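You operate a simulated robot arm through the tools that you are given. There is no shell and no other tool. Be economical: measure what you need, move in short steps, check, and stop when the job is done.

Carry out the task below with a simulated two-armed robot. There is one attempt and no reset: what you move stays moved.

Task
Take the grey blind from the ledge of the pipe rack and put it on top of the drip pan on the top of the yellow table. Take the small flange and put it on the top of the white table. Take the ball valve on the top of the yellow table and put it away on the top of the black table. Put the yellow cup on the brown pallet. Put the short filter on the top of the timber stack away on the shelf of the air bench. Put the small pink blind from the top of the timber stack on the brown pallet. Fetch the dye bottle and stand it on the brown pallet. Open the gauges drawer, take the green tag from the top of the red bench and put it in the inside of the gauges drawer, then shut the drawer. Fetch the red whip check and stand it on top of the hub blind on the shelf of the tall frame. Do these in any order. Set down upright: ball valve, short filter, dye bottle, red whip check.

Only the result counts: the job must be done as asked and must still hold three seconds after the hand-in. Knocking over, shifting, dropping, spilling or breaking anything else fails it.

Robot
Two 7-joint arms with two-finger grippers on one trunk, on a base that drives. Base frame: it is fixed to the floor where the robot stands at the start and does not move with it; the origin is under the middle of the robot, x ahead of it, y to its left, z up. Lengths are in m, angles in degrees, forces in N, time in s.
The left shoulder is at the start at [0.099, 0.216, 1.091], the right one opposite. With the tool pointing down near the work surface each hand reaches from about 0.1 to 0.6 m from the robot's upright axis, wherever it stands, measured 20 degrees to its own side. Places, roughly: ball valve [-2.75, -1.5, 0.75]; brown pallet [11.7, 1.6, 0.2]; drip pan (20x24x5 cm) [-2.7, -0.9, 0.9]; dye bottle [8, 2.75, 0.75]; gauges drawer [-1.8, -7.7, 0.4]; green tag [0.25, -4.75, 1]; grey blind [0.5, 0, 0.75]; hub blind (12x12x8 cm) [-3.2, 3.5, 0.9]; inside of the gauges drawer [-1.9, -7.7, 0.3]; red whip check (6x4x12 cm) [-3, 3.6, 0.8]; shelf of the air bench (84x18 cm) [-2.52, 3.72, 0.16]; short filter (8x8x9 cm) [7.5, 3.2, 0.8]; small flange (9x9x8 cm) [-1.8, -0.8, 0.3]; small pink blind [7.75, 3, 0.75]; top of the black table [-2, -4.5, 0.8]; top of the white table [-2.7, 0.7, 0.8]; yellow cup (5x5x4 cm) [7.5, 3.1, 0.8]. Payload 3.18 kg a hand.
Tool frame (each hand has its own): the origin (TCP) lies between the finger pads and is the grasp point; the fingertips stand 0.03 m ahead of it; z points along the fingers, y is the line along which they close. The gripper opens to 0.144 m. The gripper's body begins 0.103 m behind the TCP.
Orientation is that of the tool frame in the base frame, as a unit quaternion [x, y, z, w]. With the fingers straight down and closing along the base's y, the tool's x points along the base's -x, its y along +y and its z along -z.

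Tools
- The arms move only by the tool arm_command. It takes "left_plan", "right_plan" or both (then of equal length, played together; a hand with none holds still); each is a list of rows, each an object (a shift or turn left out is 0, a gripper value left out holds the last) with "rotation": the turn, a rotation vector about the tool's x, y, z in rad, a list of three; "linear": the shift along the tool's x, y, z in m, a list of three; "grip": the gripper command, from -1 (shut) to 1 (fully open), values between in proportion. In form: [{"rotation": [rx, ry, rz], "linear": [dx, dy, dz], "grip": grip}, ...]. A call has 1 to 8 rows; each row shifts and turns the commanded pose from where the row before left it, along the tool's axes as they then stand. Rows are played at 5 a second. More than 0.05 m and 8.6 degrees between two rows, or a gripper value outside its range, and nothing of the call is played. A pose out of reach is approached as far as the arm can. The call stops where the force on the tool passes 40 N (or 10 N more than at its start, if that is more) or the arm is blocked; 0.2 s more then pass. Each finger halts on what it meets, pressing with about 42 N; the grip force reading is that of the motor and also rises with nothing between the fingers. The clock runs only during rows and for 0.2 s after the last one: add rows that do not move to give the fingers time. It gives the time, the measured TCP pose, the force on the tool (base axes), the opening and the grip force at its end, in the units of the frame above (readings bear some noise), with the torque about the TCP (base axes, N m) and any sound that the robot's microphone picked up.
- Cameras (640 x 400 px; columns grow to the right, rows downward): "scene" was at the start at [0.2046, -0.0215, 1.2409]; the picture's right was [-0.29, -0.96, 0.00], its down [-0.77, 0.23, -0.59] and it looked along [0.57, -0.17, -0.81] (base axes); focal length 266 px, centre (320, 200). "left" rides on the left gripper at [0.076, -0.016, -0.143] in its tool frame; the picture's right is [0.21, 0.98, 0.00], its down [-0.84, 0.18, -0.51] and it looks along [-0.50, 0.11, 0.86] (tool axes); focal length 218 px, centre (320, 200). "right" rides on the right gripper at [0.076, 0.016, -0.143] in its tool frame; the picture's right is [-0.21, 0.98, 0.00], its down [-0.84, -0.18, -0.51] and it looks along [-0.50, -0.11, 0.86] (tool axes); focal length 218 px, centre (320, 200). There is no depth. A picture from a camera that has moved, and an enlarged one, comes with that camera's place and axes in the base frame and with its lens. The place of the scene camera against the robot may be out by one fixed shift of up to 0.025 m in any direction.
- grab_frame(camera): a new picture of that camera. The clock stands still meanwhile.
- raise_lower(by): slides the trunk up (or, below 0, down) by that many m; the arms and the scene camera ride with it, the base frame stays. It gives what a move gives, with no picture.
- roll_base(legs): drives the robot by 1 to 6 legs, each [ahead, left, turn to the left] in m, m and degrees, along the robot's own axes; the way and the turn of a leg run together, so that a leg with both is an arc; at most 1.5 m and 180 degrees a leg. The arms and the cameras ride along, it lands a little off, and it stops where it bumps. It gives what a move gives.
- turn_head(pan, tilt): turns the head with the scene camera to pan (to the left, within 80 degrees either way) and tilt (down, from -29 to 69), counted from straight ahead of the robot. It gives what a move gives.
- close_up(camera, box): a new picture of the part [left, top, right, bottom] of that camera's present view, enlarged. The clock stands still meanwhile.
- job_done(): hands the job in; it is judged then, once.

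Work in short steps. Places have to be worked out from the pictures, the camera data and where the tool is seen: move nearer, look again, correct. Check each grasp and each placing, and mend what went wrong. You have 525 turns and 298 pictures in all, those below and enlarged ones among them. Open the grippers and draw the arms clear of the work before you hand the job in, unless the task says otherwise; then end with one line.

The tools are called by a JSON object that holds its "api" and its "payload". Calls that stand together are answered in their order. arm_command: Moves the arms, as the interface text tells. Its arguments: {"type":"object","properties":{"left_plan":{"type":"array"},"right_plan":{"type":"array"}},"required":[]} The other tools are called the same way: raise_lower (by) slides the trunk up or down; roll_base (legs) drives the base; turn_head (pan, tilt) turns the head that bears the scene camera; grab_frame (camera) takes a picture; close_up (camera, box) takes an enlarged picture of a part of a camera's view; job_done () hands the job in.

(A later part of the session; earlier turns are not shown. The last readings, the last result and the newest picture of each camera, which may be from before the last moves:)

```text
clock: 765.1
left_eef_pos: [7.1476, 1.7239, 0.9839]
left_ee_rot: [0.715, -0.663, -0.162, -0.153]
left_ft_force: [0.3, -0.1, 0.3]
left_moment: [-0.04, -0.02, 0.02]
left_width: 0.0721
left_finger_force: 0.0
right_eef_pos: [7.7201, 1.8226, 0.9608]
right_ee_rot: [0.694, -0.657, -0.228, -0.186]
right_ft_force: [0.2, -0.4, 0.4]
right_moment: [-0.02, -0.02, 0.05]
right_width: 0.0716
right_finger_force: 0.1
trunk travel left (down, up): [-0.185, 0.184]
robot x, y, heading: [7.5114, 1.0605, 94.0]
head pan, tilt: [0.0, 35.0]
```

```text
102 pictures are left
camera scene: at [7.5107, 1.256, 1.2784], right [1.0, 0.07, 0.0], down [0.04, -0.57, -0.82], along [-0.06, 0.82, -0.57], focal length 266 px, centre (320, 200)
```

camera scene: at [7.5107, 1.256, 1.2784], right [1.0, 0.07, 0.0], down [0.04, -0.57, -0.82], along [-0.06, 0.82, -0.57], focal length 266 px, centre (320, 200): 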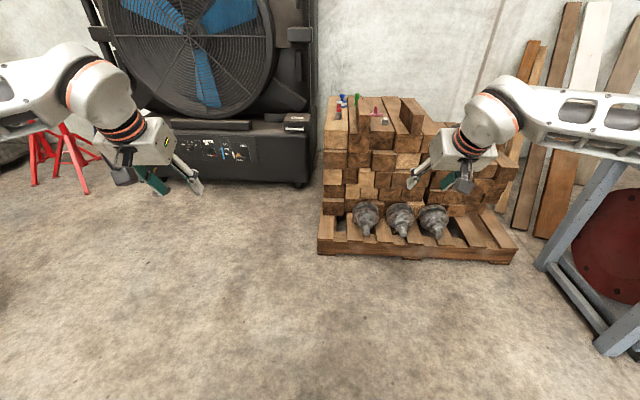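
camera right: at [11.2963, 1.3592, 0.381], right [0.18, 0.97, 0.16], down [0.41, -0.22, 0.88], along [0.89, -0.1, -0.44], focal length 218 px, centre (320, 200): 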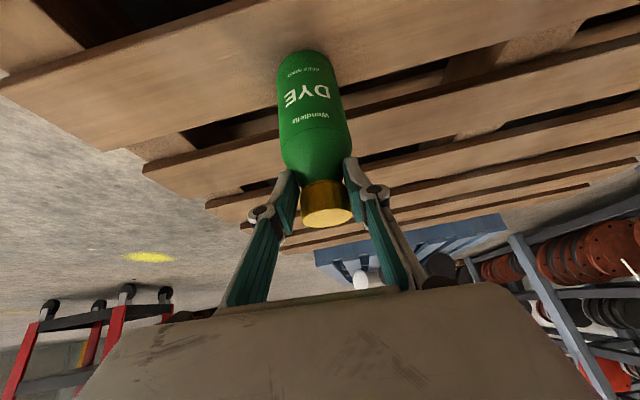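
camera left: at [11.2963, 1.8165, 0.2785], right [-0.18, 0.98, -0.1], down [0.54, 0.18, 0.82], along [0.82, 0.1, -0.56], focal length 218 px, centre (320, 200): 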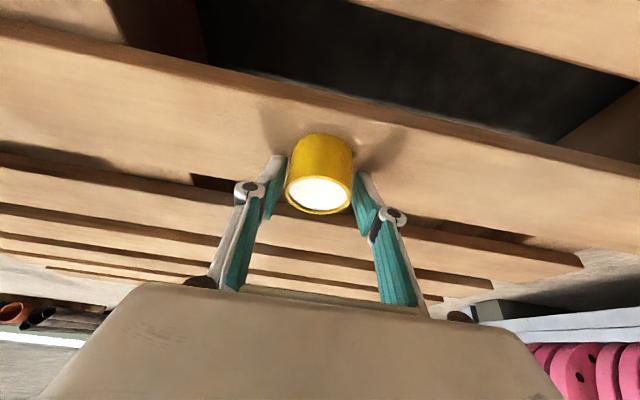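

{"api": "roll_base", "payload": {"legs": [[0, 0, -4], [1.03, -0.05, 0]]}}

{"api": "turn_head", "payload": {"pan": -5, "tilt": 35}}

{"api": "grab_frame", "payload": {"camera": "scene"}}

{"api": "grab_frame", "payload": {"camera": "right"}}

```text
clock: 770.9
left_eef_pos: [7.2359, 2.7799, 0.9831]
left_ee_rot: [0.693, -0.686, -0.156, -0.158]
left_ft_force: [0.7, 0.4, 0.1]
left_moment: [0.01, 0.0, 0.02]
left_width: 0.0718
left_finger_force: 0.0
right_eef_pos: [7.8126, 2.8418, 0.9604]
right_ee_rot: [-0.673, 0.679, 0.221, 0.193]
right_ft_force: [-0.4, 0.3, 0.1]
right_moment: [0.02, -0.03, 0.03]
right_width: 0.0719
right_finger_force: 0.0
trunk travel left (down, up): [-0.185, 0.184]
robot x, y, heading: [7.5558, 2.0931, 90.4]
head pan, tilt: [0.0, 35.0]
```

```text
clock: 771.6
left_eef_pos: [7.2363, 2.7804, 0.9835]
left_ee_rot: [0.692, -0.687, -0.156, -0.158]
left_ft_force: [1.0, -0.1, 0.5]
left_moment: [-0.02, -0.02, 0.0]
left_width: 0.072
left_finger_force: 0.1
right_eef_pos: [7.8125, 2.8426, 0.961]
right_ee_rot: [-0.673, 0.679, 0.223, 0.194]
right_ft_force: [0.9, 0.5, 0.8]
right_moment: [-0.02, 0.02, 0.0]
right_width: 0.072
right_finger_force: 0.0
trunk travel left (down, up): [-0.185, 0.184]
robot x, y, heading: [7.5533, 2.0953, 90.4]
head pan, tilt: [-5.0, 35.0]
```

```text
101 pictures are left
camera scene: at [7.5759, 2.2902, 1.2785], right [1.0, -0.08, 0.0], down [-0.05, -0.57, -0.82], along [0.06, 0.82, -0.57], focal length 266 px, centre (320, 200)
```

scene: 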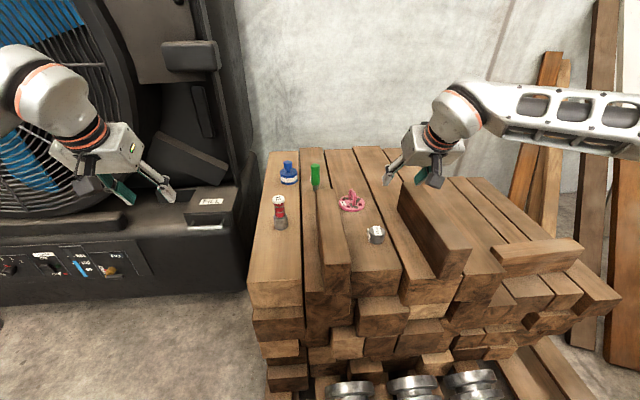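

```text
100 pictures are left
camera right: at [7.801, 2.6983, 1.0368], right [-0.97, 0.17, 0.16], down [0.21, 0.41, 0.89], along [0.08, 0.9, -0.44], focal length 218 px, centre (320, 200)
```

right: 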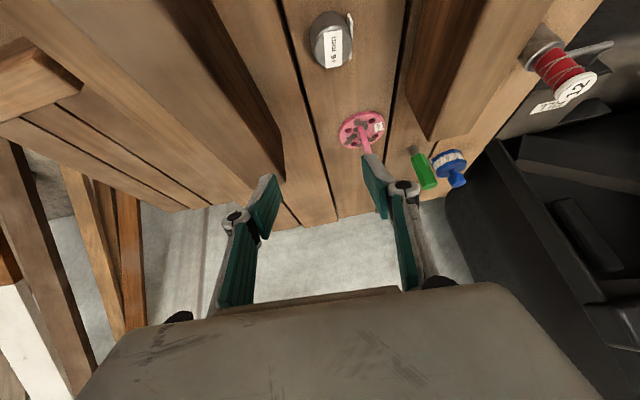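

{"api": "close_up", "payload": {"camera": "scene", "box": [310, 170, 410, 250]}}

{"api": "close_up", "payload": {"camera": "right", "box": [300, 80, 440, 200]}}

```text
5.00 times, centred on (360, 210) of scene
camera zoom: at [7.5759, 2.2902, 1.2785], right [1.0, -0.08, 0.0], down [-0.05, -0.57, -0.82], along [0.06, 0.82, -0.57], focal length 1332 px, centre (120, 150)
```

zoom: 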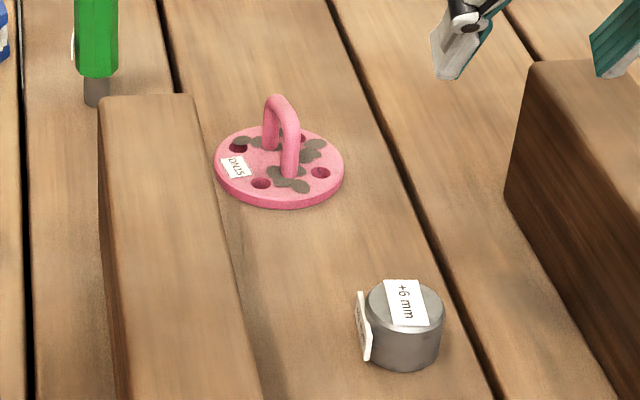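

```text
3.33 times, centred on (370, 140) of right
camera zoom: at [7.801, 2.6983, 1.0368], right [-0.97, 0.17, 0.16], down [0.21, 0.41, 0.89], along [0.08, 0.9, -0.44], focal length 728 px, centre (153, 400)
```

zoom: 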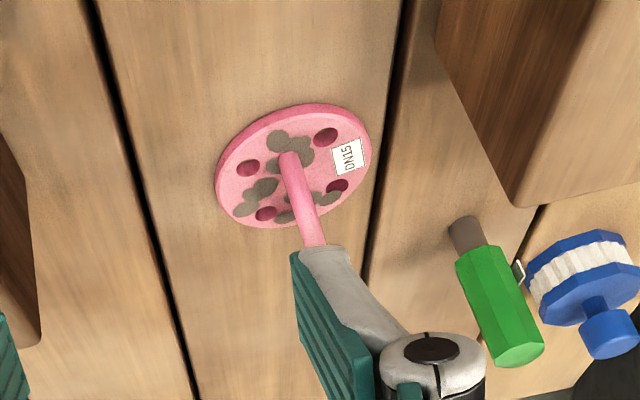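

The pink blind has a U-handle lying along y at about (7.74, 3.026), top z about 0.80, so fingers closing along x suit it. Moving to a pre-grasp.

{"api": "arm_command", "payload": {"right_plan": [{"linear": [-0.0105, 0.0133, 0.0352], "grip": -0.25}, {"linear": [-0.0105, 0.0133, 0.0352]}, {"linear": [-0.0105, 0.0133, 0.0352]}, {"linear": [-0.0105, 0.0133, 0.0352]}, {"linear": [-0.0105, 0.0133, 0.0352]}, {}]}}

{"api": "grab_frame", "payload": {"camera": "right"}}

```text
clock: 773.0
left_eef_pos: [7.2369, 2.7803, 0.9861]
left_ee_rot: [0.692, -0.687, -0.156, -0.159]
left_ft_force: [0.2, -0.7, 0.8]
left_moment: [0.01, -0.06, 0.02]
left_width: 0.072
left_finger_force: 0.1
right_eef_pos: [7.7413, 2.9845, 0.8463]
right_ee_rot: [-0.673, 0.679, 0.222, 0.193]
right_ft_force: [0.7, -1.0, -0.8]
right_moment: [0.01, 0.05, 0.0]
right_width: 0.054
right_finger_force: 0.0
trunk travel left (down, up): [-0.185, 0.184]
robot x, y, heading: [7.5539, 2.091, 90.3]
head pan, tilt: [-5.0, 35.0]
```

```text
97 pictures are left
camera right: at [7.7297, 2.8407, 0.9222], right [-0.97, 0.17, 0.16], down [0.21, 0.41, 0.89], along [0.08, 0.9, -0.44], focal length 218 px, centre (320, 200)
```

right: 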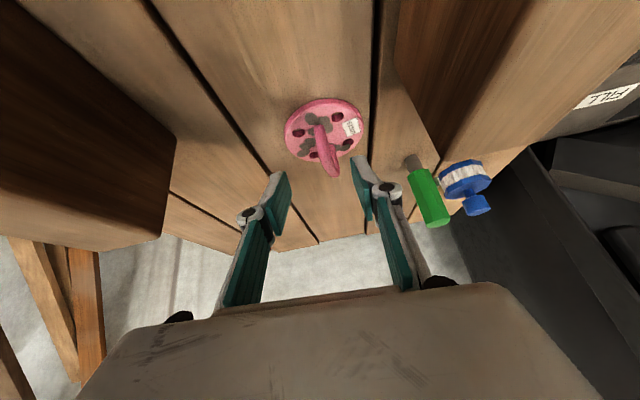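

Aligned; arch top at (7.73, 3.02, 0.803). Advancing 6.2 cm and gripping.

{"api": "arm_command", "payload": {"right_plan": [{"linear": [0, 0.009, 0.025]}, {"linear": [0, 0, 0.025]}, {"linear": [0, 0, 0.012]}, {}, {"grip": -1}, {}, {}]}}

{"api": "grab_frame", "payload": {"camera": "right"}}

```text
clock: 774.6
left_eef_pos: [7.2368, 2.7794, 0.9844]
left_ee_rot: [0.692, -0.686, -0.157, -0.158]
left_ft_force: [0.1, -0.2, 0.4]
left_moment: [-0.02, -0.03, 0.01]
left_width: 0.0721
left_finger_force: 0.1
right_eef_pos: [7.7288, 3.0189, 0.7957]
right_ee_rot: [-0.672, 0.679, 0.223, 0.195]
right_ft_force: [0.7, -0.7, 2.3]
right_moment: [-0.1, -0.37, -0.04]
right_width: 0.0108
right_finger_force: 40.9
trunk travel left (down, up): [-0.185, 0.184]
robot x, y, heading: [7.5531, 2.0935, 90.3]
head pan, tilt: [-5.0, 35.0]
```

```text
96 pictures are left
camera right: at [7.7178, 2.8746, 0.872], right [-0.97, 0.17, 0.16], down [0.21, 0.41, 0.89], along [0.08, 0.9, -0.43], focal length 218 px, centre (320, 200)
```

right: 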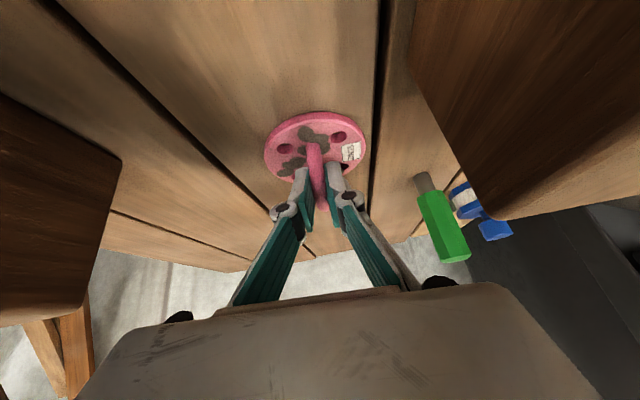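

Gripping the handle (11 mm). Lifting it.

{"api": "arm_command", "payload": {"right_plan": [{"linear": [-0.0113, 0, -0.0165]}, {"linear": [-0.0225, 0, -0.033]}, {"linear": [-0.0225, 0, -0.033]}, {"linear": [-0.0225, 0, -0.033]}, {"linear": [-0.0225, 0, -0.033]}, {"linear": [-0.0225, 0, -0.033]}, {}]}}

{"api": "grab_frame", "payload": {"camera": "right"}}

```text
clock: 776.2
left_eef_pos: [7.2361, 2.7804, 0.9843]
left_ee_rot: [0.692, -0.687, -0.157, -0.158]
left_ft_force: [0.3, -0.8, -0.6]
left_moment: [0.01, 0.0, 0.01]
left_width: 0.0719
left_finger_force: 0.1
right_eef_pos: [7.7445, 3.0138, 0.9664]
right_ee_rot: [-0.672, 0.679, 0.223, 0.193]
right_ft_force: [0.0, 0.6, -5.5]
right_moment: [-0.08, -0.03, -0.02]
right_width: 0.0108
right_finger_force: 41.8
right hand out of reach, approached as far as the arm can: row 5, 6
trunk travel left (down, up): [-0.185, 0.184]
robot x, y, heading: [7.555, 2.0962, 90.3]
head pan, tilt: [-5.0, 35.0]
```

```text
95 pictures are left
camera right: at [7.7316, 2.8707, 1.0427], right [-0.97, 0.17, 0.16], down [0.22, 0.41, 0.89], along [0.09, 0.9, -0.44], focal length 218 px, centre (320, 200)
```

right: 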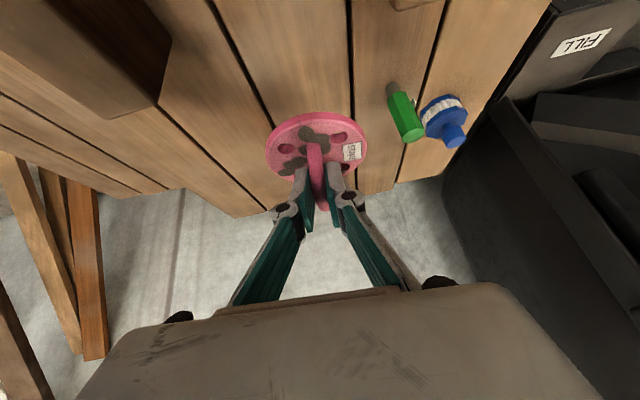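

The pink blind is held. Backing out and driving to the pallet again.

{"api": "roll_base", "payload": {"legs": [[-1.0, 0, 0], [0, 0, -90.3], [1.2, 0.05, 0], [1.2, 0.2, 0], [0.7, 0.2, 0]]}}

{"api": "turn_head", "payload": {"pan": -5, "tilt": 35}}

{"api": "grab_frame", "payload": {"camera": "scene"}}

```text
clock: 800.0
left_eef_pos: [11.3052, 1.8592, 0.9835]
left_ee_rot: [0.001, 0.975, -0.003, 0.222]
left_ft_force: [0.0, 0.7, -0.6]
left_moment: [0.02, -0.01, 0.02]
left_width: 0.0721
left_finger_force: 0.1
right_eef_pos: [11.5348, 1.3489, 0.9665]
right_ee_rot: [0.01, 0.955, 0.019, 0.295]
right_ft_force: [0.6, -0.7, -5.3]
right_moment: [-0.01, 0.1, 0.02]
right_width: 0.0108
right_finger_force: 41.0
trunk travel left (down, up): [-0.185, 0.184]
robot x, y, heading: [10.612, 1.549, -0.1]
head pan, tilt: [-5.0, 35.0]
```

```text
clock: 800.6
left_eef_pos: [11.3064, 1.8596, 0.9834]
left_ee_rot: [0.001, 0.975, -0.002, 0.222]
left_ft_force: [-0.6, 0.5, -0.1]
left_moment: [-0.02, -0.01, 0.03]
left_width: 0.0721
left_finger_force: 0.0
right_eef_pos: [11.5338, 1.3495, 0.9664]
right_ee_rot: [0.01, 0.955, 0.019, 0.296]
right_ft_force: [1.0, 0.2, -5.2]
right_moment: [-0.05, 0.1, 0.01]
right_width: 0.0109
right_finger_force: 40.4
trunk travel left (down, up): [-0.185, 0.184]
robot x, y, heading: [10.62, 1.5495, -0.0]
head pan, tilt: [-5.0, 35.0]
```

```text
94 pictures are left
camera scene: at [10.8289, 1.5402, 1.2783], right [-0.09, -1.0, 0.0], down [-0.57, 0.05, -0.82], along [0.82, -0.07, -0.57], focal length 266 px, centre (320, 200)
```

scene: 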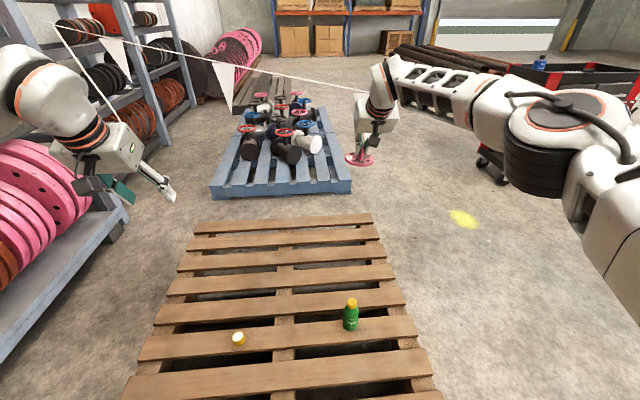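

{"api": "roll_base", "payload": {"legs": [[0.085, -0.07, 0]]}}

{"api": "raise_lower", "payload": {"by": -0.185}}

{"api": "arm_command", "payload": {"right_plan": [{"linear": [0.04, -0.012, 0.02]}, {"linear": [0.04, -0.012, 0.02]}, {"linear": [0.04, -0.012, 0.02]}, {"linear": [0.027, -0.012, 0.04]}, {"linear": [0.027, -0.012, 0.04]}, {"linear": [0.027, -0.012, 0.04]}, {"linear": [0.022, -0.012, 0.042]}, {}]}}

```text
clock: 801.9
left_eef_pos: [11.3883, 1.788, 0.9838]
left_ee_rot: [0.001, 0.975, -0.003, 0.222]
left_ft_force: [-0.9, -0.3, -0.1]
left_moment: [0.0, 0.02, 0.02]
left_width: 0.0722
left_finger_force: 0.1
right_eef_pos: [11.6162, 1.277, 0.9662]
right_ee_rot: [0.011, 0.955, 0.018, 0.295]
right_ft_force: [-1.2, -0.6, -5.7]
right_moment: [0.02, 0.09, 0.04]
right_width: 0.0106
right_finger_force: 40.4
trunk travel left (down, up): [-0.185, 0.184]
robot x, y, heading: [10.7011, 1.4779, -0.2]
head pan, tilt: [-5.0, 35.0]
```

```text
clock: 804.0
left_eef_pos: [11.3879, 1.788, 0.8006]
left_ee_rot: [0.001, 0.975, -0.002, 0.224]
left_ft_force: [-0.2, 0.4, 0.8]
left_moment: [0.04, -0.02, 0.0]
left_width: 0.072
left_finger_force: 0.1
right_eef_pos: [11.6158, 1.2768, 0.7842]
right_ee_rot: [0.011, 0.955, 0.018, 0.296]
right_ft_force: [0.1, 0.4, -4.7]
right_moment: [-0.02, 0.08, 0.04]
right_width: 0.0107
right_finger_force: 41.3
trunk travel left (down, up): [0.0, 0.369]
robot x, y, heading: [10.6964, 1.4824, -0.1]
head pan, tilt: [-5.0, 35.0]
```

```text
clock: 805.8
left_eef_pos: [11.3884, 1.7895, 0.7997]
left_ee_rot: [0.002, 0.975, -0.003, 0.223]
left_ft_force: [0.2, 0.2, 0.3]
left_moment: [0.02, -0.02, 0.0]
left_width: 0.0717
left_finger_force: 0.0
right_eef_pos: [11.5556, 1.2069, 0.4664]
right_ee_rot: [0.01, 0.955, 0.018, 0.296]
right_ft_force: [-0.9, 0.0, -4.9]
right_moment: [-0.01, 0.08, 0.0]
right_width: 0.0109
right_finger_force: 41.1
trunk travel left (down, up): [0.0, 0.369]
robot x, y, heading: [10.7028, 1.4777, -0.5]
head pan, tilt: [-5.0, 35.0]
```

{"api": "arm_command", "payload": {"right_plan": [{"rotation": [0, 0.04, 0], "linear": [0.034, -0.005, 0.023]}, {"rotation": [0, 0.04, 0], "linear": [0.034, -0.005, 0.023]}, {"rotation": [0, 0.04, 0], "linear": [0.032, -0.005, 0.025]}, {"rotation": [0, 0.04, 0], "linear": [0.03, -0.005, 0.027]}, {"rotation": [0, 0.04, 0], "linear": [0.028, -0.005, 0.027]}, {}]}}

{"api": "grab_frame", "payload": {"camera": "right"}}

{"api": "grab_frame", "payload": {"camera": "scene"}}

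```text
clock: 807.1
left_eef_pos: [11.3892, 1.787, 0.7988]
left_ee_rot: [0.001, 0.975, -0.003, 0.223]
left_ft_force: [-0.8, 0.1, 0.0]
left_moment: [0.02, -0.05, 0.0]
left_width: 0.0722
left_finger_force: 0.1
right_eef_pos: [11.4812, 1.1907, 0.2787]
right_ee_rot: [0.009, 0.98, 0.02, 0.199]
right_ft_force: [0.1, -0.3, -4.8]
right_moment: [0.01, 0.06, 0.03]
right_width: 0.0106
right_finger_force: 41.2
trunk travel left (down, up): [0.0, 0.369]
robot x, y, heading: [10.6992, 1.4791, -0.4]
head pan, tilt: [-5.0, 35.0]
```

```text
93 pictures are left
camera right: at [11.3552, 1.2029, 0.3819], right [0.2, 0.97, 0.12], down [0.58, -0.22, 0.79], along [0.79, -0.09, -0.6], focal length 218 px, centre (320, 200)
```

right: 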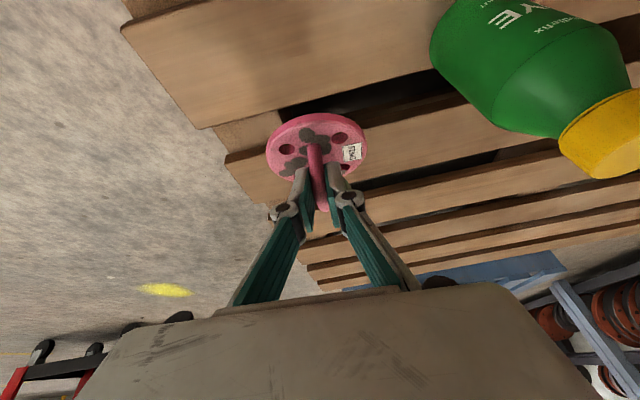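

```text
92 pictures are left
camera scene: at [11.0922, 1.469, 1.0485], right [-0.09, -1.0, 0.0], down [-0.57, 0.05, -0.82], along [0.82, -0.07, -0.57], focal length 266 px, centre (320, 200)
```

scene: 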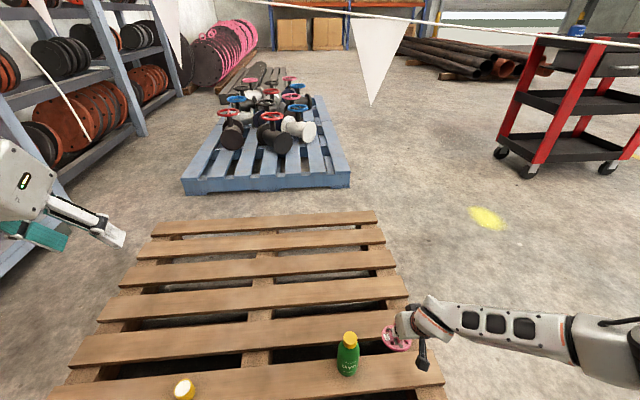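

The blind must go back 5 cm to be over the slat (x 11.38-11.48). Moving back and down.

{"api": "arm_command", "payload": {"right_plan": [{"linear": [0.025, 0, 0.012]}, {"linear": [0.025, 0, 0.012]}, {"linear": [0.02, 0, 0.012]}, {}]}}

{"api": "grab_frame", "payload": {"camera": "right"}}

```text
clock: 808.1
left_eef_pos: [11.3881, 1.7874, 0.7999]
left_ee_rot: [0.0, 0.975, -0.002, 0.222]
left_ft_force: [0.1, -1.0, 0.5]
left_moment: [0.0, 0.0, 0.01]
left_width: 0.0721
left_finger_force: 0.0
right_eef_pos: [11.4326, 1.1923, 0.2208]
right_ee_rot: [0.009, 0.98, 0.02, 0.199]
right_ft_force: [0.0, 0.5, -5.4]
right_moment: [-0.02, 0.04, 0.02]
right_width: 0.0107
right_finger_force: 40.5
trunk travel left (down, up): [0.0, 0.369]
robot x, y, heading: [10.7008, 1.4803, -0.2]
head pan, tilt: [-5.0, 35.0]
```

```text
91 pictures are left
camera right: at [11.3067, 1.2067, 0.3236], right [0.2, 0.97, 0.12], down [0.58, -0.22, 0.79], along [0.79, -0.09, -0.6], focal length 218 px, centre (320, 200)
```

right: 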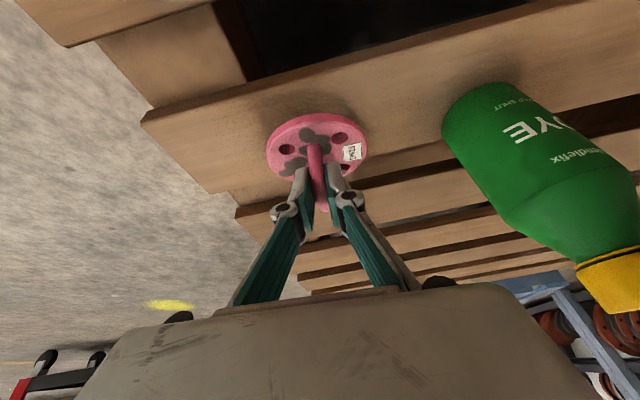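

Over the slat with room on every side. Lowering to contact.

{"api": "arm_command", "payload": {"right_plan": [{"linear": [0.0023, 0, 0.0055]}, {"linear": [0.0016, 0, 0.0037]}, {"linear": [0.0016, 0, 0.0037]}, {"linear": [0.0016, 0, 0.0037]}, {}]}}

```text
clock: 809.4
left_eef_pos: [11.3865, 1.7885, 0.8019]
left_ee_rot: [0.002, 0.975, -0.004, 0.224]
left_ft_force: [0.3, -0.5, 0.1]
left_moment: [-0.01, -0.04, 0.01]
left_width: 0.0718
left_finger_force: 0.1
right_eef_pos: [11.433, 1.1949, 0.2069]
right_ee_rot: [0.008, 0.979, 0.02, 0.201]
right_ft_force: [-2.7, 1.5, 19.8]
right_moment: [-0.19, -1.11, -0.01]
right_width: 0.0108
right_finger_force: 40.9
trunk travel left (down, up): [0.0, 0.369]
robot x, y, heading: [10.6992, 1.478, -0.1]
head pan, tilt: [-5.0, 35.0]
```

One edge touches; I'll pitch the hand forward to level the disc and release.

{"api": "arm_command", "payload": {"right_plan": [{"linear": [-0.002, 0, -0.004]}, {"rotation": [0, -0.1, 0]}, {"rotation": [0, -0.08, 0]}, {"linear": [0.0015, 0, 0.003]}, {}]}}

```text
clock: 810.5
left_eef_pos: [11.3882, 1.7879, 0.7992]
left_ee_rot: [0.001, 0.975, -0.002, 0.222]
left_ft_force: [-0.2, -0.2, 0.2]
left_moment: [0.0, 0.0, -0.02]
left_width: 0.0718
left_finger_force: 0.1
right_eef_pos: [11.4352, 1.1768, 0.2069]
right_ee_rot: [0.01, 0.969, 0.019, 0.247]
right_ft_force: [-0.4, 0.7, -4.8]
right_moment: [0.01, 0.07, 0.01]
right_width: 0.0104
right_finger_force: 41.2
right hand out of reach, approached as far as the arm can: row 2, 3
trunk travel left (down, up): [0.0, 0.369]
robot x, y, heading: [10.6992, 1.4794, -0.2]
head pan, tilt: [-5.0, 35.0]
```

{"api": "arm_command", "payload": {"right_plan": [{"linear": [0.001, 0, 0.003]}, {}, {"grip": -0.6}, {}, {}]}}

{"api": "grab_frame", "payload": {"camera": "right"}}

```text
clock: 811.8
left_eef_pos: [11.3879, 1.7883, 0.7996]
left_ee_rot: [0.001, 0.975, -0.002, 0.221]
left_ft_force: [-0.1, -0.1, 0.1]
left_moment: [0.03, -0.05, 0.0]
left_width: 0.0719
left_finger_force: 0.0
right_eef_pos: [11.4362, 1.1764, 0.2032]
right_ee_rot: [0.01, 0.969, 0.018, 0.246]
right_ft_force: [0.5, -0.5, 0.0]
right_moment: [0.0, 0.0, -0.03]
right_width: 0.0289
right_finger_force: 0.0
trunk travel left (down, up): [0.0, 0.369]
robot x, y, heading: [10.7011, 1.4777, -0.3]
head pan, tilt: [-5.0, 35.0]
```

```text
90 pictures are left
camera right: at [11.3022, 1.1893, 0.2939], right [0.19, 0.97, 0.14], down [0.5, -0.22, 0.84], along [0.85, -0.09, -0.52], focal length 218 px, centre (320, 200)
```

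right: 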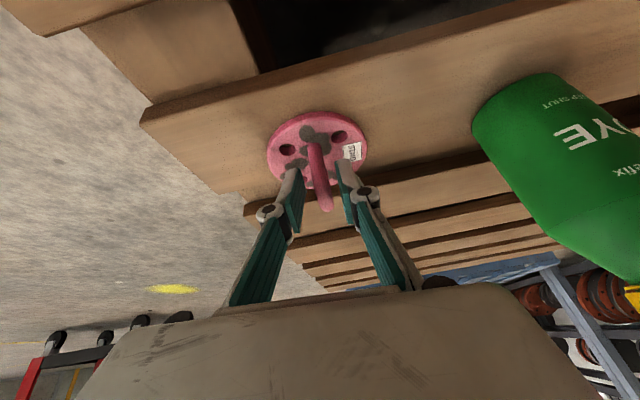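

The blind lies on the slat. Withdrawing up and clear of it.

{"api": "arm_command", "payload": {"right_plan": [{"grip": -0.3}, {"linear": [0, 0, -0.03]}, {"linear": [-0.012, -0.005, -0.045]}, {"linear": [-0.02, -0.005, -0.045]}, {"linear": [-0.02, -0.005, -0.045]}, {"linear": [-0.02, 0, -0.045]}, {"linear": [-0.02, 0, -0.045]}, {"linear": [-0.02, 0, -0.045]}]}}

{"api": "arm_command", "payload": {"right_plan": [{"linear": [-0.02, 0, -0.045]}, {"linear": [-0.02, 0, -0.045]}, {"linear": [-0.02, 0, -0.045]}, {"linear": [-0.02, 0, -0.045]}, {"linear": [-0.02, 0, -0.045]}]}}

{"api": "grab_frame", "payload": {"camera": "scene"}}

```text
clock: 813.5
left_eef_pos: [11.3882, 1.7891, 0.7984]
left_ee_rot: [0.001, 0.975, -0.003, 0.223]
left_ft_force: [-0.4, 0.4, 0.3]
left_moment: [-0.04, 0.0, -0.04]
left_width: 0.0722
left_finger_force: 0.0
right_eef_pos: [11.406, 1.1232, 0.4929]
right_ee_rot: [0.009, 0.969, 0.018, 0.246]
right_ft_force: [0.5, -0.4, -0.2]
right_moment: [-0.02, -0.01, 0.03]
right_width: 0.05
right_finger_force: 0.0
right hand out of reach, approached as far as the arm can: row 2, 3
trunk travel left (down, up): [0.0, 0.369]
robot x, y, heading: [10.6984, 1.4811, -0.2]
head pan, tilt: [-5.0, 35.0]
```

```text
clock: 814.8
left_eef_pos: [11.3877, 1.7886, 0.7999]
left_ee_rot: [0.001, 0.975, -0.002, 0.223]
left_ft_force: [-0.2, 0.3, -0.3]
left_moment: [0.0, -0.03, 0.0]
left_width: 0.072
left_finger_force: 0.1
right_eef_pos: [11.3856, 1.1138, 0.7394]
right_ee_rot: [0.009, 0.969, 0.018, 0.246]
right_ft_force: [0.3, -0.3, -0.4]
right_moment: [0.0, 0.01, -0.03]
right_width: 0.0505
right_finger_force: 0.1
trunk travel left (down, up): [0.0, 0.369]
robot x, y, heading: [10.6997, 1.4776, -0.1]
head pan, tilt: [-5.0, 35.0]
```

```text
89 pictures are left
camera scene: at [11.0916, 1.4693, 1.0487], right [-0.09, -1.0, 0.0], down [-0.57, 0.05, -0.82], along [0.82, -0.07, -0.57], focal length 266 px, centre (320, 200)
```

scene: 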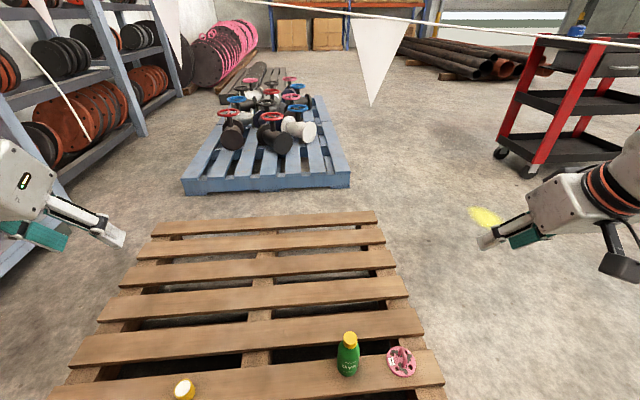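

All three items are on the pallet. Now back for the short filter, to the diagonal stance west of the stack.

{"api": "raise_lower", "payload": {"by": 0.185}}

{"api": "roll_base", "payload": {"legs": [[-1.2, -0.25, 0], [-1.3, -0.25, 0], [-1.25, 0.05, 0], [0, 0, 46], [0.45, 0.42, 0]]}}

{"api": "turn_head", "payload": {"pan": 5, "tilt": 35}}

{"api": "grab_frame", "payload": {"camera": "scene"}}

```text
clock: 816.8
left_eef_pos: [11.3897, 1.7889, 0.982]
left_ee_rot: [0.001, 0.975, -0.002, 0.22]
left_ft_force: [0.0, -0.2, -0.5]
left_moment: [0.04, -0.01, 0.02]
left_width: 0.0719
left_finger_force: 0.0
right_eef_pos: [11.3862, 1.1147, 0.9215]
right_ee_rot: [0.01, 0.969, 0.018, 0.245]
right_ft_force: [-0.3, 0.3, 1.0]
right_moment: [0.03, 0.03, 0.0]
right_width: 0.0507
right_finger_force: 0.0
trunk travel left (down, up): [-0.185, 0.184]
robot x, y, heading: [10.7018, 1.478, -0.3]
head pan, tilt: [-5.0, 35.0]
```

```text
clock: 841.1
left_eef_pos: [7.2725, 2.4117, 0.9844]
left_ee_rot: [-0.359, 0.906, 0.08, 0.208]
left_ft_force: [-0.7, -0.1, 0.3]
left_moment: [-0.07, 0.02, 0.03]
left_width: 0.0721
left_finger_force: 0.2
right_eef_pos: [7.7319, 1.9211, 0.9227]
right_ee_rot: [-0.349, 0.904, 0.109, 0.222]
right_ft_force: [0.7, -0.9, 1.2]
right_moment: [-0.04, 0.01, -0.02]
right_width: 0.0505
right_finger_force: 0.0
trunk travel left (down, up): [-0.185, 0.184]
robot x, y, heading: [6.9823, 1.7112, 43.1]
head pan, tilt: [-5.0, 35.0]
```

```text
clock: 841.8
left_eef_pos: [7.2724, 2.4103, 0.9849]
left_ee_rot: [-0.359, 0.907, 0.08, 0.208]
left_ft_force: [-0.3, 0.1, 0.2]
left_moment: [0.0, 0.05, -0.01]
left_width: 0.0722
left_finger_force: 0.0
right_eef_pos: [7.7327, 1.9208, 0.9234]
right_ee_rot: [-0.349, 0.904, 0.108, 0.222]
right_ft_force: [-0.8, 0.6, 0.1]
right_moment: [-0.04, 0.01, -0.01]
right_width: 0.0504
right_finger_force: 0.1
trunk travel left (down, up): [-0.185, 0.184]
robot x, y, heading: [6.9857, 1.7139, 42.9]
head pan, tilt: [5.0, 35.0]
```

```text
88 pictures are left
camera scene: at [7.1377, 1.8519, 1.2785], right [0.74, -0.67, 0.0], down [-0.38, -0.43, -0.82], along [0.55, 0.61, -0.57], focal length 266 px, centre (320, 200)
```

scene: 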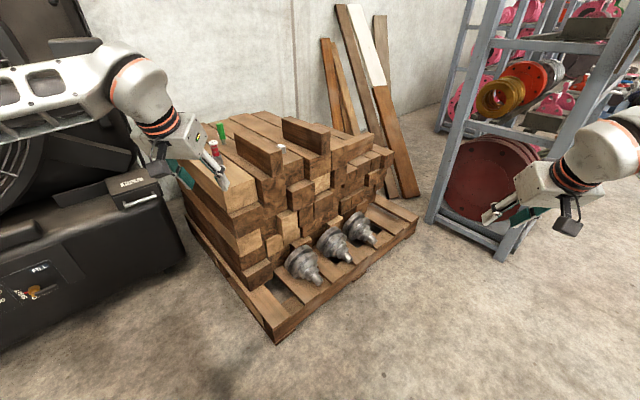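

{"api": "arm_command", "payload": {"left_plan": [{"linear": [0, -0.045, 0]}, {"linear": [0, -0.045, 0]}, {"linear": [0, -0.045, 0]}, {"linear": [0, -0.045, 0]}, {}], "right_plan": [{"linear": [0.03, 0, -0.035]}, {"linear": [0.03, 0, -0.035]}, {"linear": [0.03, 0, -0.035]}, {"linear": [0.03, 0, -0.035]}, {}]}}

{"api": "roll_base", "payload": {"legs": [[0, 0, 3], [0.25, 0.27, 0], [0.25, 0.27, 0]]}}

{"api": "grab_frame", "payload": {"camera": "left"}}

{"api": "grab_frame", "payload": {"camera": "scene"}}

```text
clock: 843.0
left_eef_pos: [7.3954, 2.28, 0.9857]
left_ee_rot: [-0.36, 0.906, 0.079, 0.208]
left_ft_force: [-0.2, 0.2, 0.9]
left_moment: [-0.02, -0.01, 0.03]
left_width: 0.0721
left_finger_force: 0.0
right_eef_pos: [7.6076, 1.8022, 0.9913]
right_ee_rot: [-0.35, 0.904, 0.109, 0.222]
right_ft_force: [0.1, -0.2, -0.5]
right_moment: [-0.01, 0.0, -0.02]
right_width: 0.0505
right_finger_force: 0.0
trunk travel left (down, up): [-0.185, 0.184]
robot x, y, heading: [6.9829, 1.7149, 43.2]
head pan, tilt: [5.0, 35.0]
```

```text
clock: 849.0
left_eef_pos: [7.3258, 3.0343, 0.9858]
left_ee_rot: [-0.381, 0.898, 0.085, 0.206]
left_ft_force: [0.2, 0.2, 0.7]
left_moment: [0.03, -0.02, -0.01]
left_width: 0.0719
left_finger_force: 0.3
right_eef_pos: [7.5597, 2.569, 0.9903]
right_ee_rot: [-0.37, 0.895, 0.113, 0.22]
right_ft_force: [0.3, -0.7, 0.2]
right_moment: [-0.02, 0.0, -0.01]
right_width: 0.0504
right_finger_force: 0.1
trunk travel left (down, up): [-0.185, 0.184]
robot x, y, heading: [6.9404, 2.4487, 46.0]
head pan, tilt: [5.0, 35.0]
```

```text
87 pictures are left
camera left: at [7.2438, 2.9302, 1.0814], right [-0.83, 0.55, -0.1], down [0.24, 0.52, 0.82], along [0.5, 0.66, -0.56], focal length 218 px, centre (320, 200)
```

left: 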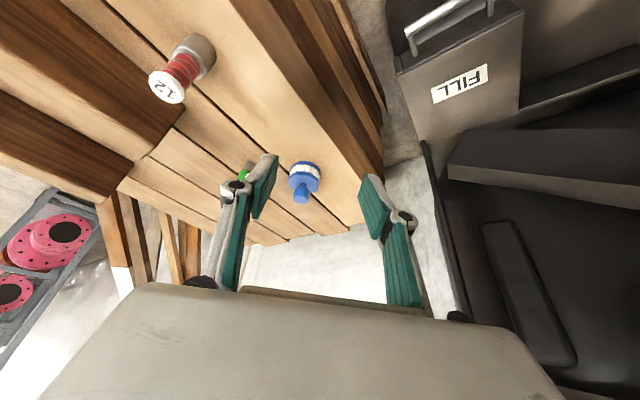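

```text
86 pictures are left
camera scene: at [7.087, 2.5953, 1.2784], right [0.78, -0.63, 0.0], down [-0.36, -0.45, -0.82], along [0.52, 0.64, -0.57], focal length 266 px, centre (320, 200)
```

scene: 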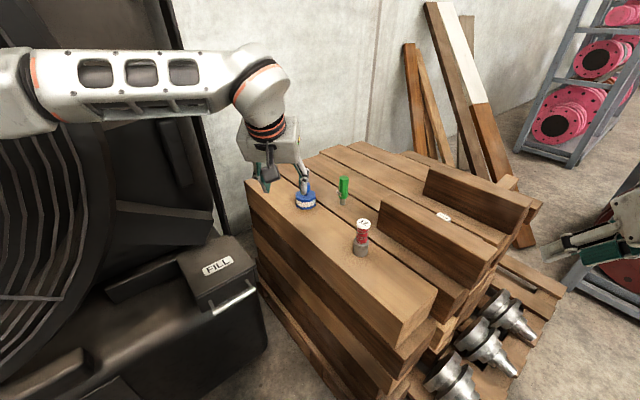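

Filter at about (7.513, 3.205) with its knob at z 0.82. I'll grip it by the knob; first try approaching with the current 25° pitch.

{"api": "arm_command", "payload": {"left_plan": [{"linear": [-0.0314, -0.003, 0.034], "grip": -0.2}, {"linear": [-0.0314, -0.003, 0.034]}, {"linear": [-0.0314, -0.003, 0.034]}, {"linear": [-0.0314, -0.003, 0.034]}, {"linear": [-0.0314, -0.003, 0.034]}, {}]}}

{"api": "grab_frame", "payload": {"camera": "left"}}

```text
clock: 850.4
left_eef_pos: [7.466, 3.1612, 0.9084]
left_ee_rot: [-0.381, 0.898, 0.085, 0.205]
left_ft_force: [0.6, -0.3, 1.0]
left_moment: [0.02, -0.02, 0.03]
left_width: 0.0577
left_finger_force: 0.0
left hand out of reach, approached as far as the arm can: row 5
right_eef_pos: [7.5604, 2.5672, 0.9907]
right_ee_rot: [-0.371, 0.895, 0.115, 0.219]
right_ft_force: [0.6, 0.3, 0.0]
right_moment: [0.03, 0.02, 0.01]
right_width: 0.0506
right_finger_force: 0.0
trunk travel left (down, up): [-0.185, 0.184]
robot x, y, heading: [6.9383, 2.4517, 46.1]
head pan, tilt: [5.0, 35.0]
```

```text
85 pictures are left
camera left: at [7.3849, 3.0577, 1.0047], right [-0.83, 0.55, -0.09], down [0.24, 0.51, 0.82], along [0.5, 0.66, -0.56], focal length 218 px, centre (320, 200)
```

left: 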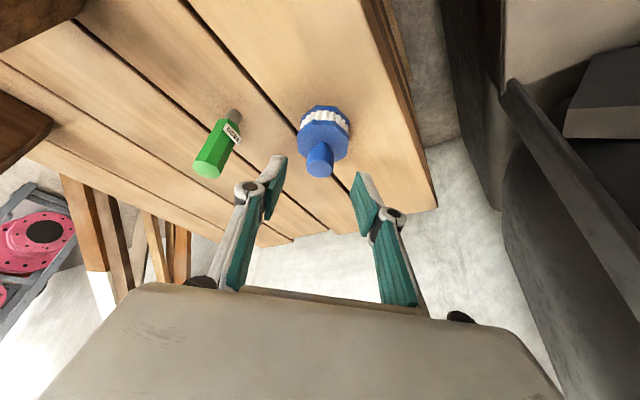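

The knob is straight ahead. I'll lower the trunk 7 cm (this also leans the shoulders forward), then advance.

{"api": "raise_lower", "payload": {"by": -0.06}}

{"api": "arm_command", "payload": {"left_plan": [{"linear": [-0.02, 0.002, 0.02]}, {"linear": [-0.02, 0.001, 0.02]}, {}]}}

{"api": "grab_frame", "payload": {"camera": "left"}}

```text
clock: 851.4
left_eef_pos: [7.4651, 3.1602, 0.851]
left_ee_rot: [-0.381, 0.897, 0.085, 0.209]
left_ft_force: [-0.6, -0.5, 0.4]
left_moment: [0.01, -0.02, 0.01]
left_width: 0.0577
left_finger_force: 0.0
right_eef_pos: [7.5586, 2.5667, 0.932]
right_ee_rot: [-0.37, 0.895, 0.114, 0.222]
right_ft_force: [-0.8, 0.0, 0.9]
right_moment: [0.0, -0.06, 0.0]
right_width: 0.0504
right_finger_force: 0.1
trunk travel left (down, up): [-0.125, 0.244]
robot x, y, heading: [6.9401, 2.4484, 45.9]
head pan, tilt: [5.0, 35.0]
```

```text
clock: 852.2
left_eef_pos: [7.4936, 3.1915, 0.83]
left_ee_rot: [-0.379, 0.897, 0.086, 0.208]
left_ft_force: [0.4, 0.1, 0.2]
left_moment: [0.02, -0.02, 0.03]
left_width: 0.0575
left_finger_force: 0.0
left hand out of reach, approached as far as the arm can: row 2
right_eef_pos: [7.5598, 2.568, 0.9298]
right_ee_rot: [-0.37, 0.895, 0.114, 0.219]
right_ft_force: [0.8, -0.3, 0.0]
right_moment: [0.02, 0.0, 0.05]
right_width: 0.0504
right_finger_force: 0.0
trunk travel left (down, up): [-0.125, 0.244]
robot x, y, heading: [6.9416, 2.4483, 45.7]
head pan, tilt: [5.0, 35.0]
```

```text
84 pictures are left
camera left: at [7.4131, 3.0875, 0.9263], right [-0.83, 0.55, -0.1], down [0.24, 0.51, 0.82], along [0.5, 0.66, -0.56], focal length 218 px, centre (320, 200)
```

left: 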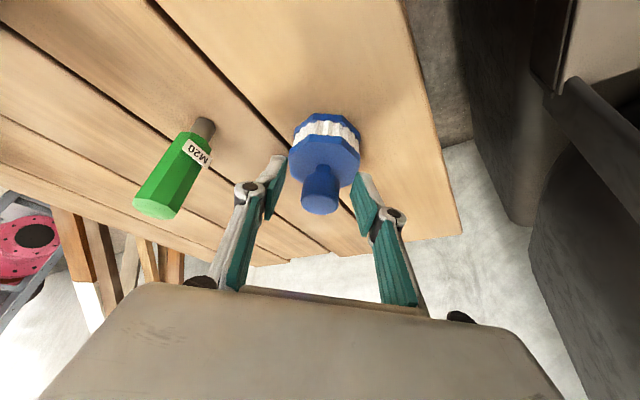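

The knob is at the TCP. Gripping and lifting.

{"api": "arm_command", "payload": {"left_plan": [{"grip": -1}, {}, {}, {"linear": [-0.0087, 0, -0.018]}, {"linear": [-0.017, 0, -0.036]}, {"linear": [-0.017, 0, -0.036]}, {}]}}

{"api": "grab_frame", "payload": {"camera": "left"}}

```text
clock: 853.8
left_eef_pos: [7.4854, 3.1917, 0.883]
left_ee_rot: [-0.381, 0.897, 0.085, 0.208]
left_ft_force: [0.1, -0.1, -0.7]
left_moment: [-0.05, -0.02, 0.0]
left_width: 0.0311
left_finger_force: 42.5
left hand out of reach, approached as far as the arm can: row 5, 6
right_eef_pos: [7.56, 2.5689, 0.9321]
right_ee_rot: [-0.371, 0.895, 0.114, 0.219]
right_ft_force: [0.2, -0.7, 0.5]
right_moment: [0.0, 0.0, 0.03]
right_width: 0.0506
right_finger_force: 0.1
trunk travel left (down, up): [-0.125, 0.244]
robot x, y, heading: [6.9374, 2.4468, 46.0]
head pan, tilt: [5.0, 35.0]
```

```text
83 pictures are left
camera left: at [7.4046, 3.087, 0.9793], right [-0.83, 0.54, -0.1], down [0.24, 0.51, 0.82], along [0.5, 0.66, -0.56], focal length 218 px, centre (320, 200)
```

left: 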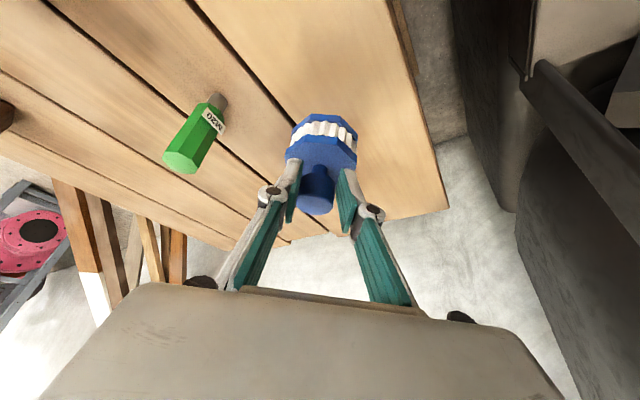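

Filter held by its knob. I'll raise the trunk, back away and start the way west to the air bench.

{"api": "raise_lower", "payload": {"by": 0.1}}

{"api": "roll_base", "payload": {"legs": [[-0.75, 0, 0], [-0.7, 0, 0], [0, 0, -46]]}}

{"api": "turn_head", "payload": {"pan": 0, "tilt": 30}}

{"api": "grab_frame", "payload": {"camera": "scene"}}

```text
clock: 855.1
left_eef_pos: [7.4546, 3.1603, 1.2129]
left_ee_rot: [-0.363, 0.858, 0.139, 0.335]
left_ft_force: [-0.2, -0.4, -0.4]
left_moment: [-0.03, 0.01, -0.02]
left_width: 0.0311
left_finger_force: 41.8
right_eef_pos: [7.5616, 2.5692, 1.0298]
right_ee_rot: [-0.371, 0.895, 0.113, 0.218]
right_ft_force: [1.1, 0.0, -0.7]
right_moment: [0.02, 0.02, -0.01]
right_width: 0.0505
right_finger_force: 0.0
trunk travel left (down, up): [-0.225, 0.144]
robot x, y, heading: [6.9365, 2.4454, 45.9]
head pan, tilt: [5.0, 35.0]
```

```text
clock: 861.3
left_eef_pos: [6.7217, 2.3129, 1.2189]
left_ee_rot: [-0.366, 0.856, 0.141, 0.335]
left_ft_force: [-0.1, -1.6, 0.3]
left_moment: [0.04, 0.09, 0.09]
left_width: 0.031
left_finger_force: 42.0
right_eef_pos: [6.8318, 1.7242, 1.0336]
right_ee_rot: [-0.373, 0.894, 0.117, 0.22]
right_ft_force: [-0.6, -1.7, -0.3]
right_moment: [0.09, 0.03, 0.04]
right_width: 0.0503
right_finger_force: 0.1
trunk travel left (down, up): [-0.225, 0.144]
robot x, y, heading: [6.213, 1.6057, 46.2]
head pan, tilt: [5.0, 35.0]
stopped in leg 2: the robot was blocked; the commanded pose is now the measured one
```

```text
clock: 862.0
left_eef_pos: [6.7219, 2.3195, 1.2124]
left_ee_rot: [-0.369, 0.857, 0.14, 0.332]
left_ft_force: [0.1, 0.5, -0.9]
left_moment: [-0.01, -0.01, 0.0]
left_width: 0.0308
left_finger_force: 42.5
right_eef_pos: [6.8342, 1.7285, 1.0309]
right_ee_rot: [-0.374, 0.894, 0.115, 0.218]
right_ft_force: [0.0, 0.1, -0.3]
right_moment: [-0.02, -0.04, -0.02]
right_width: 0.0502
right_finger_force: 0.0
trunk travel left (down, up): [-0.225, 0.144]
robot x, y, heading: [6.2146, 1.6054, 46.1]
head pan, tilt: [0.0, 30.0]
```

```text
82 pictures are left
camera scene: at [6.3459, 1.7249, 1.3283], right [0.72, -0.69, 0.0], down [-0.35, -0.36, -0.87], along [0.6, 0.63, -0.5], focal length 266 px, centre (320, 200)
```

scene: 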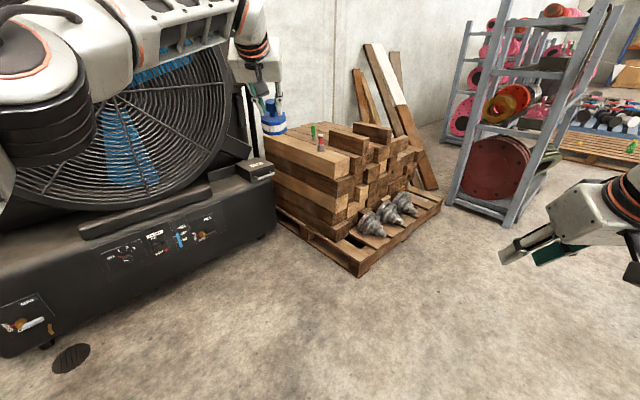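

The base backed into the red folded hose on the floor. I'll move forward off it at once and check it, then go round it to the south.

{"api": "roll_base", "payload": {"legs": [[0.2, 0, 0], [0, 0, -46], [0, -1.2, 0]]}}

{"api": "turn_head", "payload": {"pan": 80, "tilt": 25}}

{"api": "grab_frame", "payload": {"camera": "scene"}}

```text
clock: 875.9
left_eef_pos: [7.2599, 0.7275, 1.2126]
left_ee_rot: [-0.024, 0.932, 0.007, 0.362]
left_ft_force: [0.2, -0.1, -0.5]
left_moment: [-0.02, 0.0, -0.02]
left_width: 0.0003
left_finger_force: 30.4
right_eef_pos: [6.9311, 0.2235, 1.0316]
right_ee_rot: [-0.015, 0.969, 0.026, 0.246]
right_ft_force: [0.7, 0.5, -0.8]
right_moment: [-0.01, -0.01, -0.01]
right_width: 0.0503
right_finger_force: 0.2
trunk travel left (down, up): [-0.225, 0.144]
robot x, y, heading: [6.3914, 0.5622, 2.5]
head pan, tilt: [0.0, 30.0]
```

```text
clock: 877.4
left_eef_pos: [7.2594, 0.7277, 1.2121]
left_ee_rot: [-0.023, 0.932, 0.006, 0.362]
left_ft_force: [-0.7, 0.2, -0.3]
left_moment: [-0.01, 0.02, 0.0]
left_width: 0.0
left_finger_force: 31.0
right_eef_pos: [6.9305, 0.223, 1.0311]
right_ee_rot: [-0.015, 0.969, 0.025, 0.246]
right_ft_force: [0.3, -0.2, -0.1]
right_moment: [0.0, 0.03, 0.0]
right_width: 0.0505
right_finger_force: 0.1
trunk travel left (down, up): [-0.225, 0.144]
robot x, y, heading: [6.3943, 0.5607, 2.7]
head pan, tilt: [80.0, 25.0]
```

```text
81 pictures are left
camera scene: at [6.5024, 0.655, 1.3365], right [0.99, -0.13, 0.0], down [-0.05, -0.42, -0.91], along [0.12, 0.9, -0.42], focal length 266 px, centre (320, 200)
```

scene: 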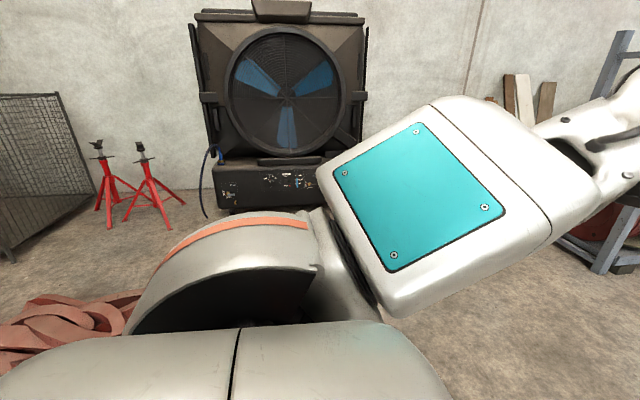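

The left gripper reads empty: the filter slipped out somewhere on that last move. I need to find it; turning to look over the floor.

{"api": "roll_base", "payload": {"legs": [[0, 0, 60]]}}

{"api": "turn_head", "payload": {"pan": 0, "tilt": 30}}

{"api": "grab_frame", "payload": {"camera": "scene"}}

```text
clock: 880.5
left_eef_pos: [6.6993, 1.3855, 1.2119]
left_ee_rot: [-0.48, 0.8, 0.183, 0.311]
left_ft_force: [-0.5, -0.2, 0.1]
left_moment: [-0.01, -0.04, 0.02]
left_width: 0.0001
left_finger_force: 30.5
right_eef_pos: [6.9617, 0.8433, 1.0298]
right_ee_rot: [-0.491, 0.836, 0.143, 0.201]
right_ft_force: [0.6, 0.0, 0.2]
right_moment: [-0.02, 0.01, -0.04]
right_width: 0.0506
right_finger_force: 0.0
trunk travel left (down, up): [-0.225, 0.144]
robot x, y, heading: [6.3967, 0.5585, 61.4]
head pan, tilt: [80.0, 25.0]
```

```text
clock: 882.0
left_eef_pos: [6.7003, 1.3847, 1.2116]
left_ee_rot: [-0.479, 0.799, 0.184, 0.312]
left_ft_force: [0.9, -0.6, -0.7]
left_moment: [0.02, -0.02, 0.02]
left_width: 0.0001
left_finger_force: 31.3
right_eef_pos: [6.9622, 0.8439, 1.0309]
right_ee_rot: [-0.49, 0.836, 0.143, 0.203]
right_ft_force: [0.4, -0.3, 0.4]
right_moment: [0.0, -0.02, 0.0]
right_width: 0.0504
right_finger_force: 0.1
trunk travel left (down, up): [-0.225, 0.144]
robot x, y, heading: [6.4008, 0.5588, 61.5]
head pan, tilt: [0.0, 30.0]
```

```text
80 pictures are left
camera scene: at [6.4934, 0.7072, 1.3285], right [0.88, -0.48, 0.0], down [-0.24, -0.44, -0.87], along [0.41, 0.76, -0.5], focal length 266 px, centre (320, 200)
```

scene: 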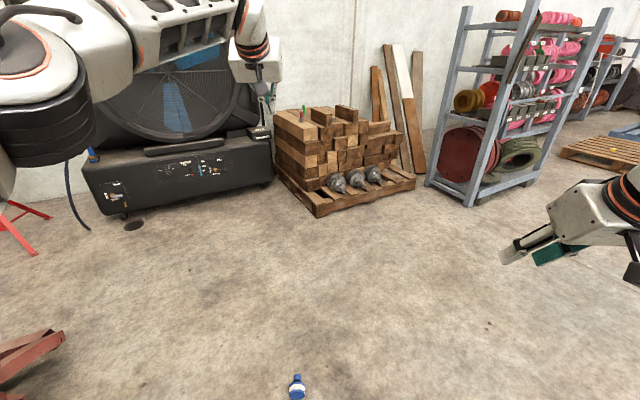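

Found: the filter is on the floor at about (6.68, 1.27). Looking closer.

{"api": "turn_head", "payload": {"pan": 0, "tilt": 50}}

{"api": "close_up", "payload": {"camera": "scene", "box": [220, 180, 380, 300]}}

```text
clock: 882.8
left_eef_pos: [6.6983, 1.3846, 1.2117]
left_ee_rot: [-0.479, 0.8, 0.183, 0.312]
left_ft_force: [0.0, 0.8, -0.3]
left_moment: [0.01, -0.03, 0.0]
left_width: 0.0
left_finger_force: 31.0
right_eef_pos: [6.9623, 0.8445, 1.0303]
right_ee_rot: [-0.489, 0.836, 0.143, 0.201]
right_ft_force: [0.7, 0.0, -0.6]
right_moment: [0.02, 0.03, 0.0]
right_width: 0.0505
right_finger_force: 0.0
trunk travel left (down, up): [-0.225, 0.144]
robot x, y, heading: [6.3954, 0.562, 61.5]
head pan, tilt: [0.0, 50.0]
```

```text
3.33 times, centred on (300, 240) of scene
camera zoom: at [6.487, 0.6954, 1.2991], right [0.88, -0.48, 0.0], down [-0.36, -0.67, -0.64], along [0.31, 0.57, -0.77], focal length 888 px, centre (387, 67)
```

zoom: 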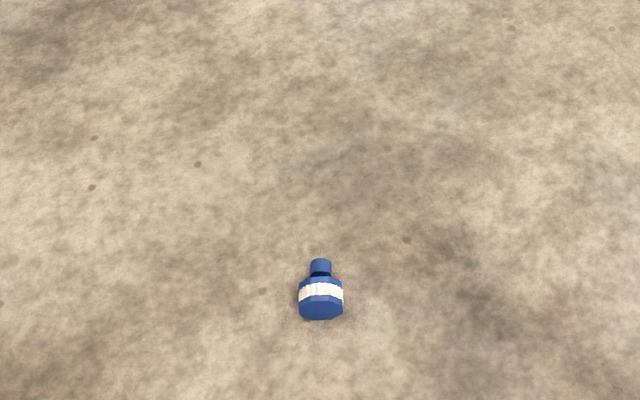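

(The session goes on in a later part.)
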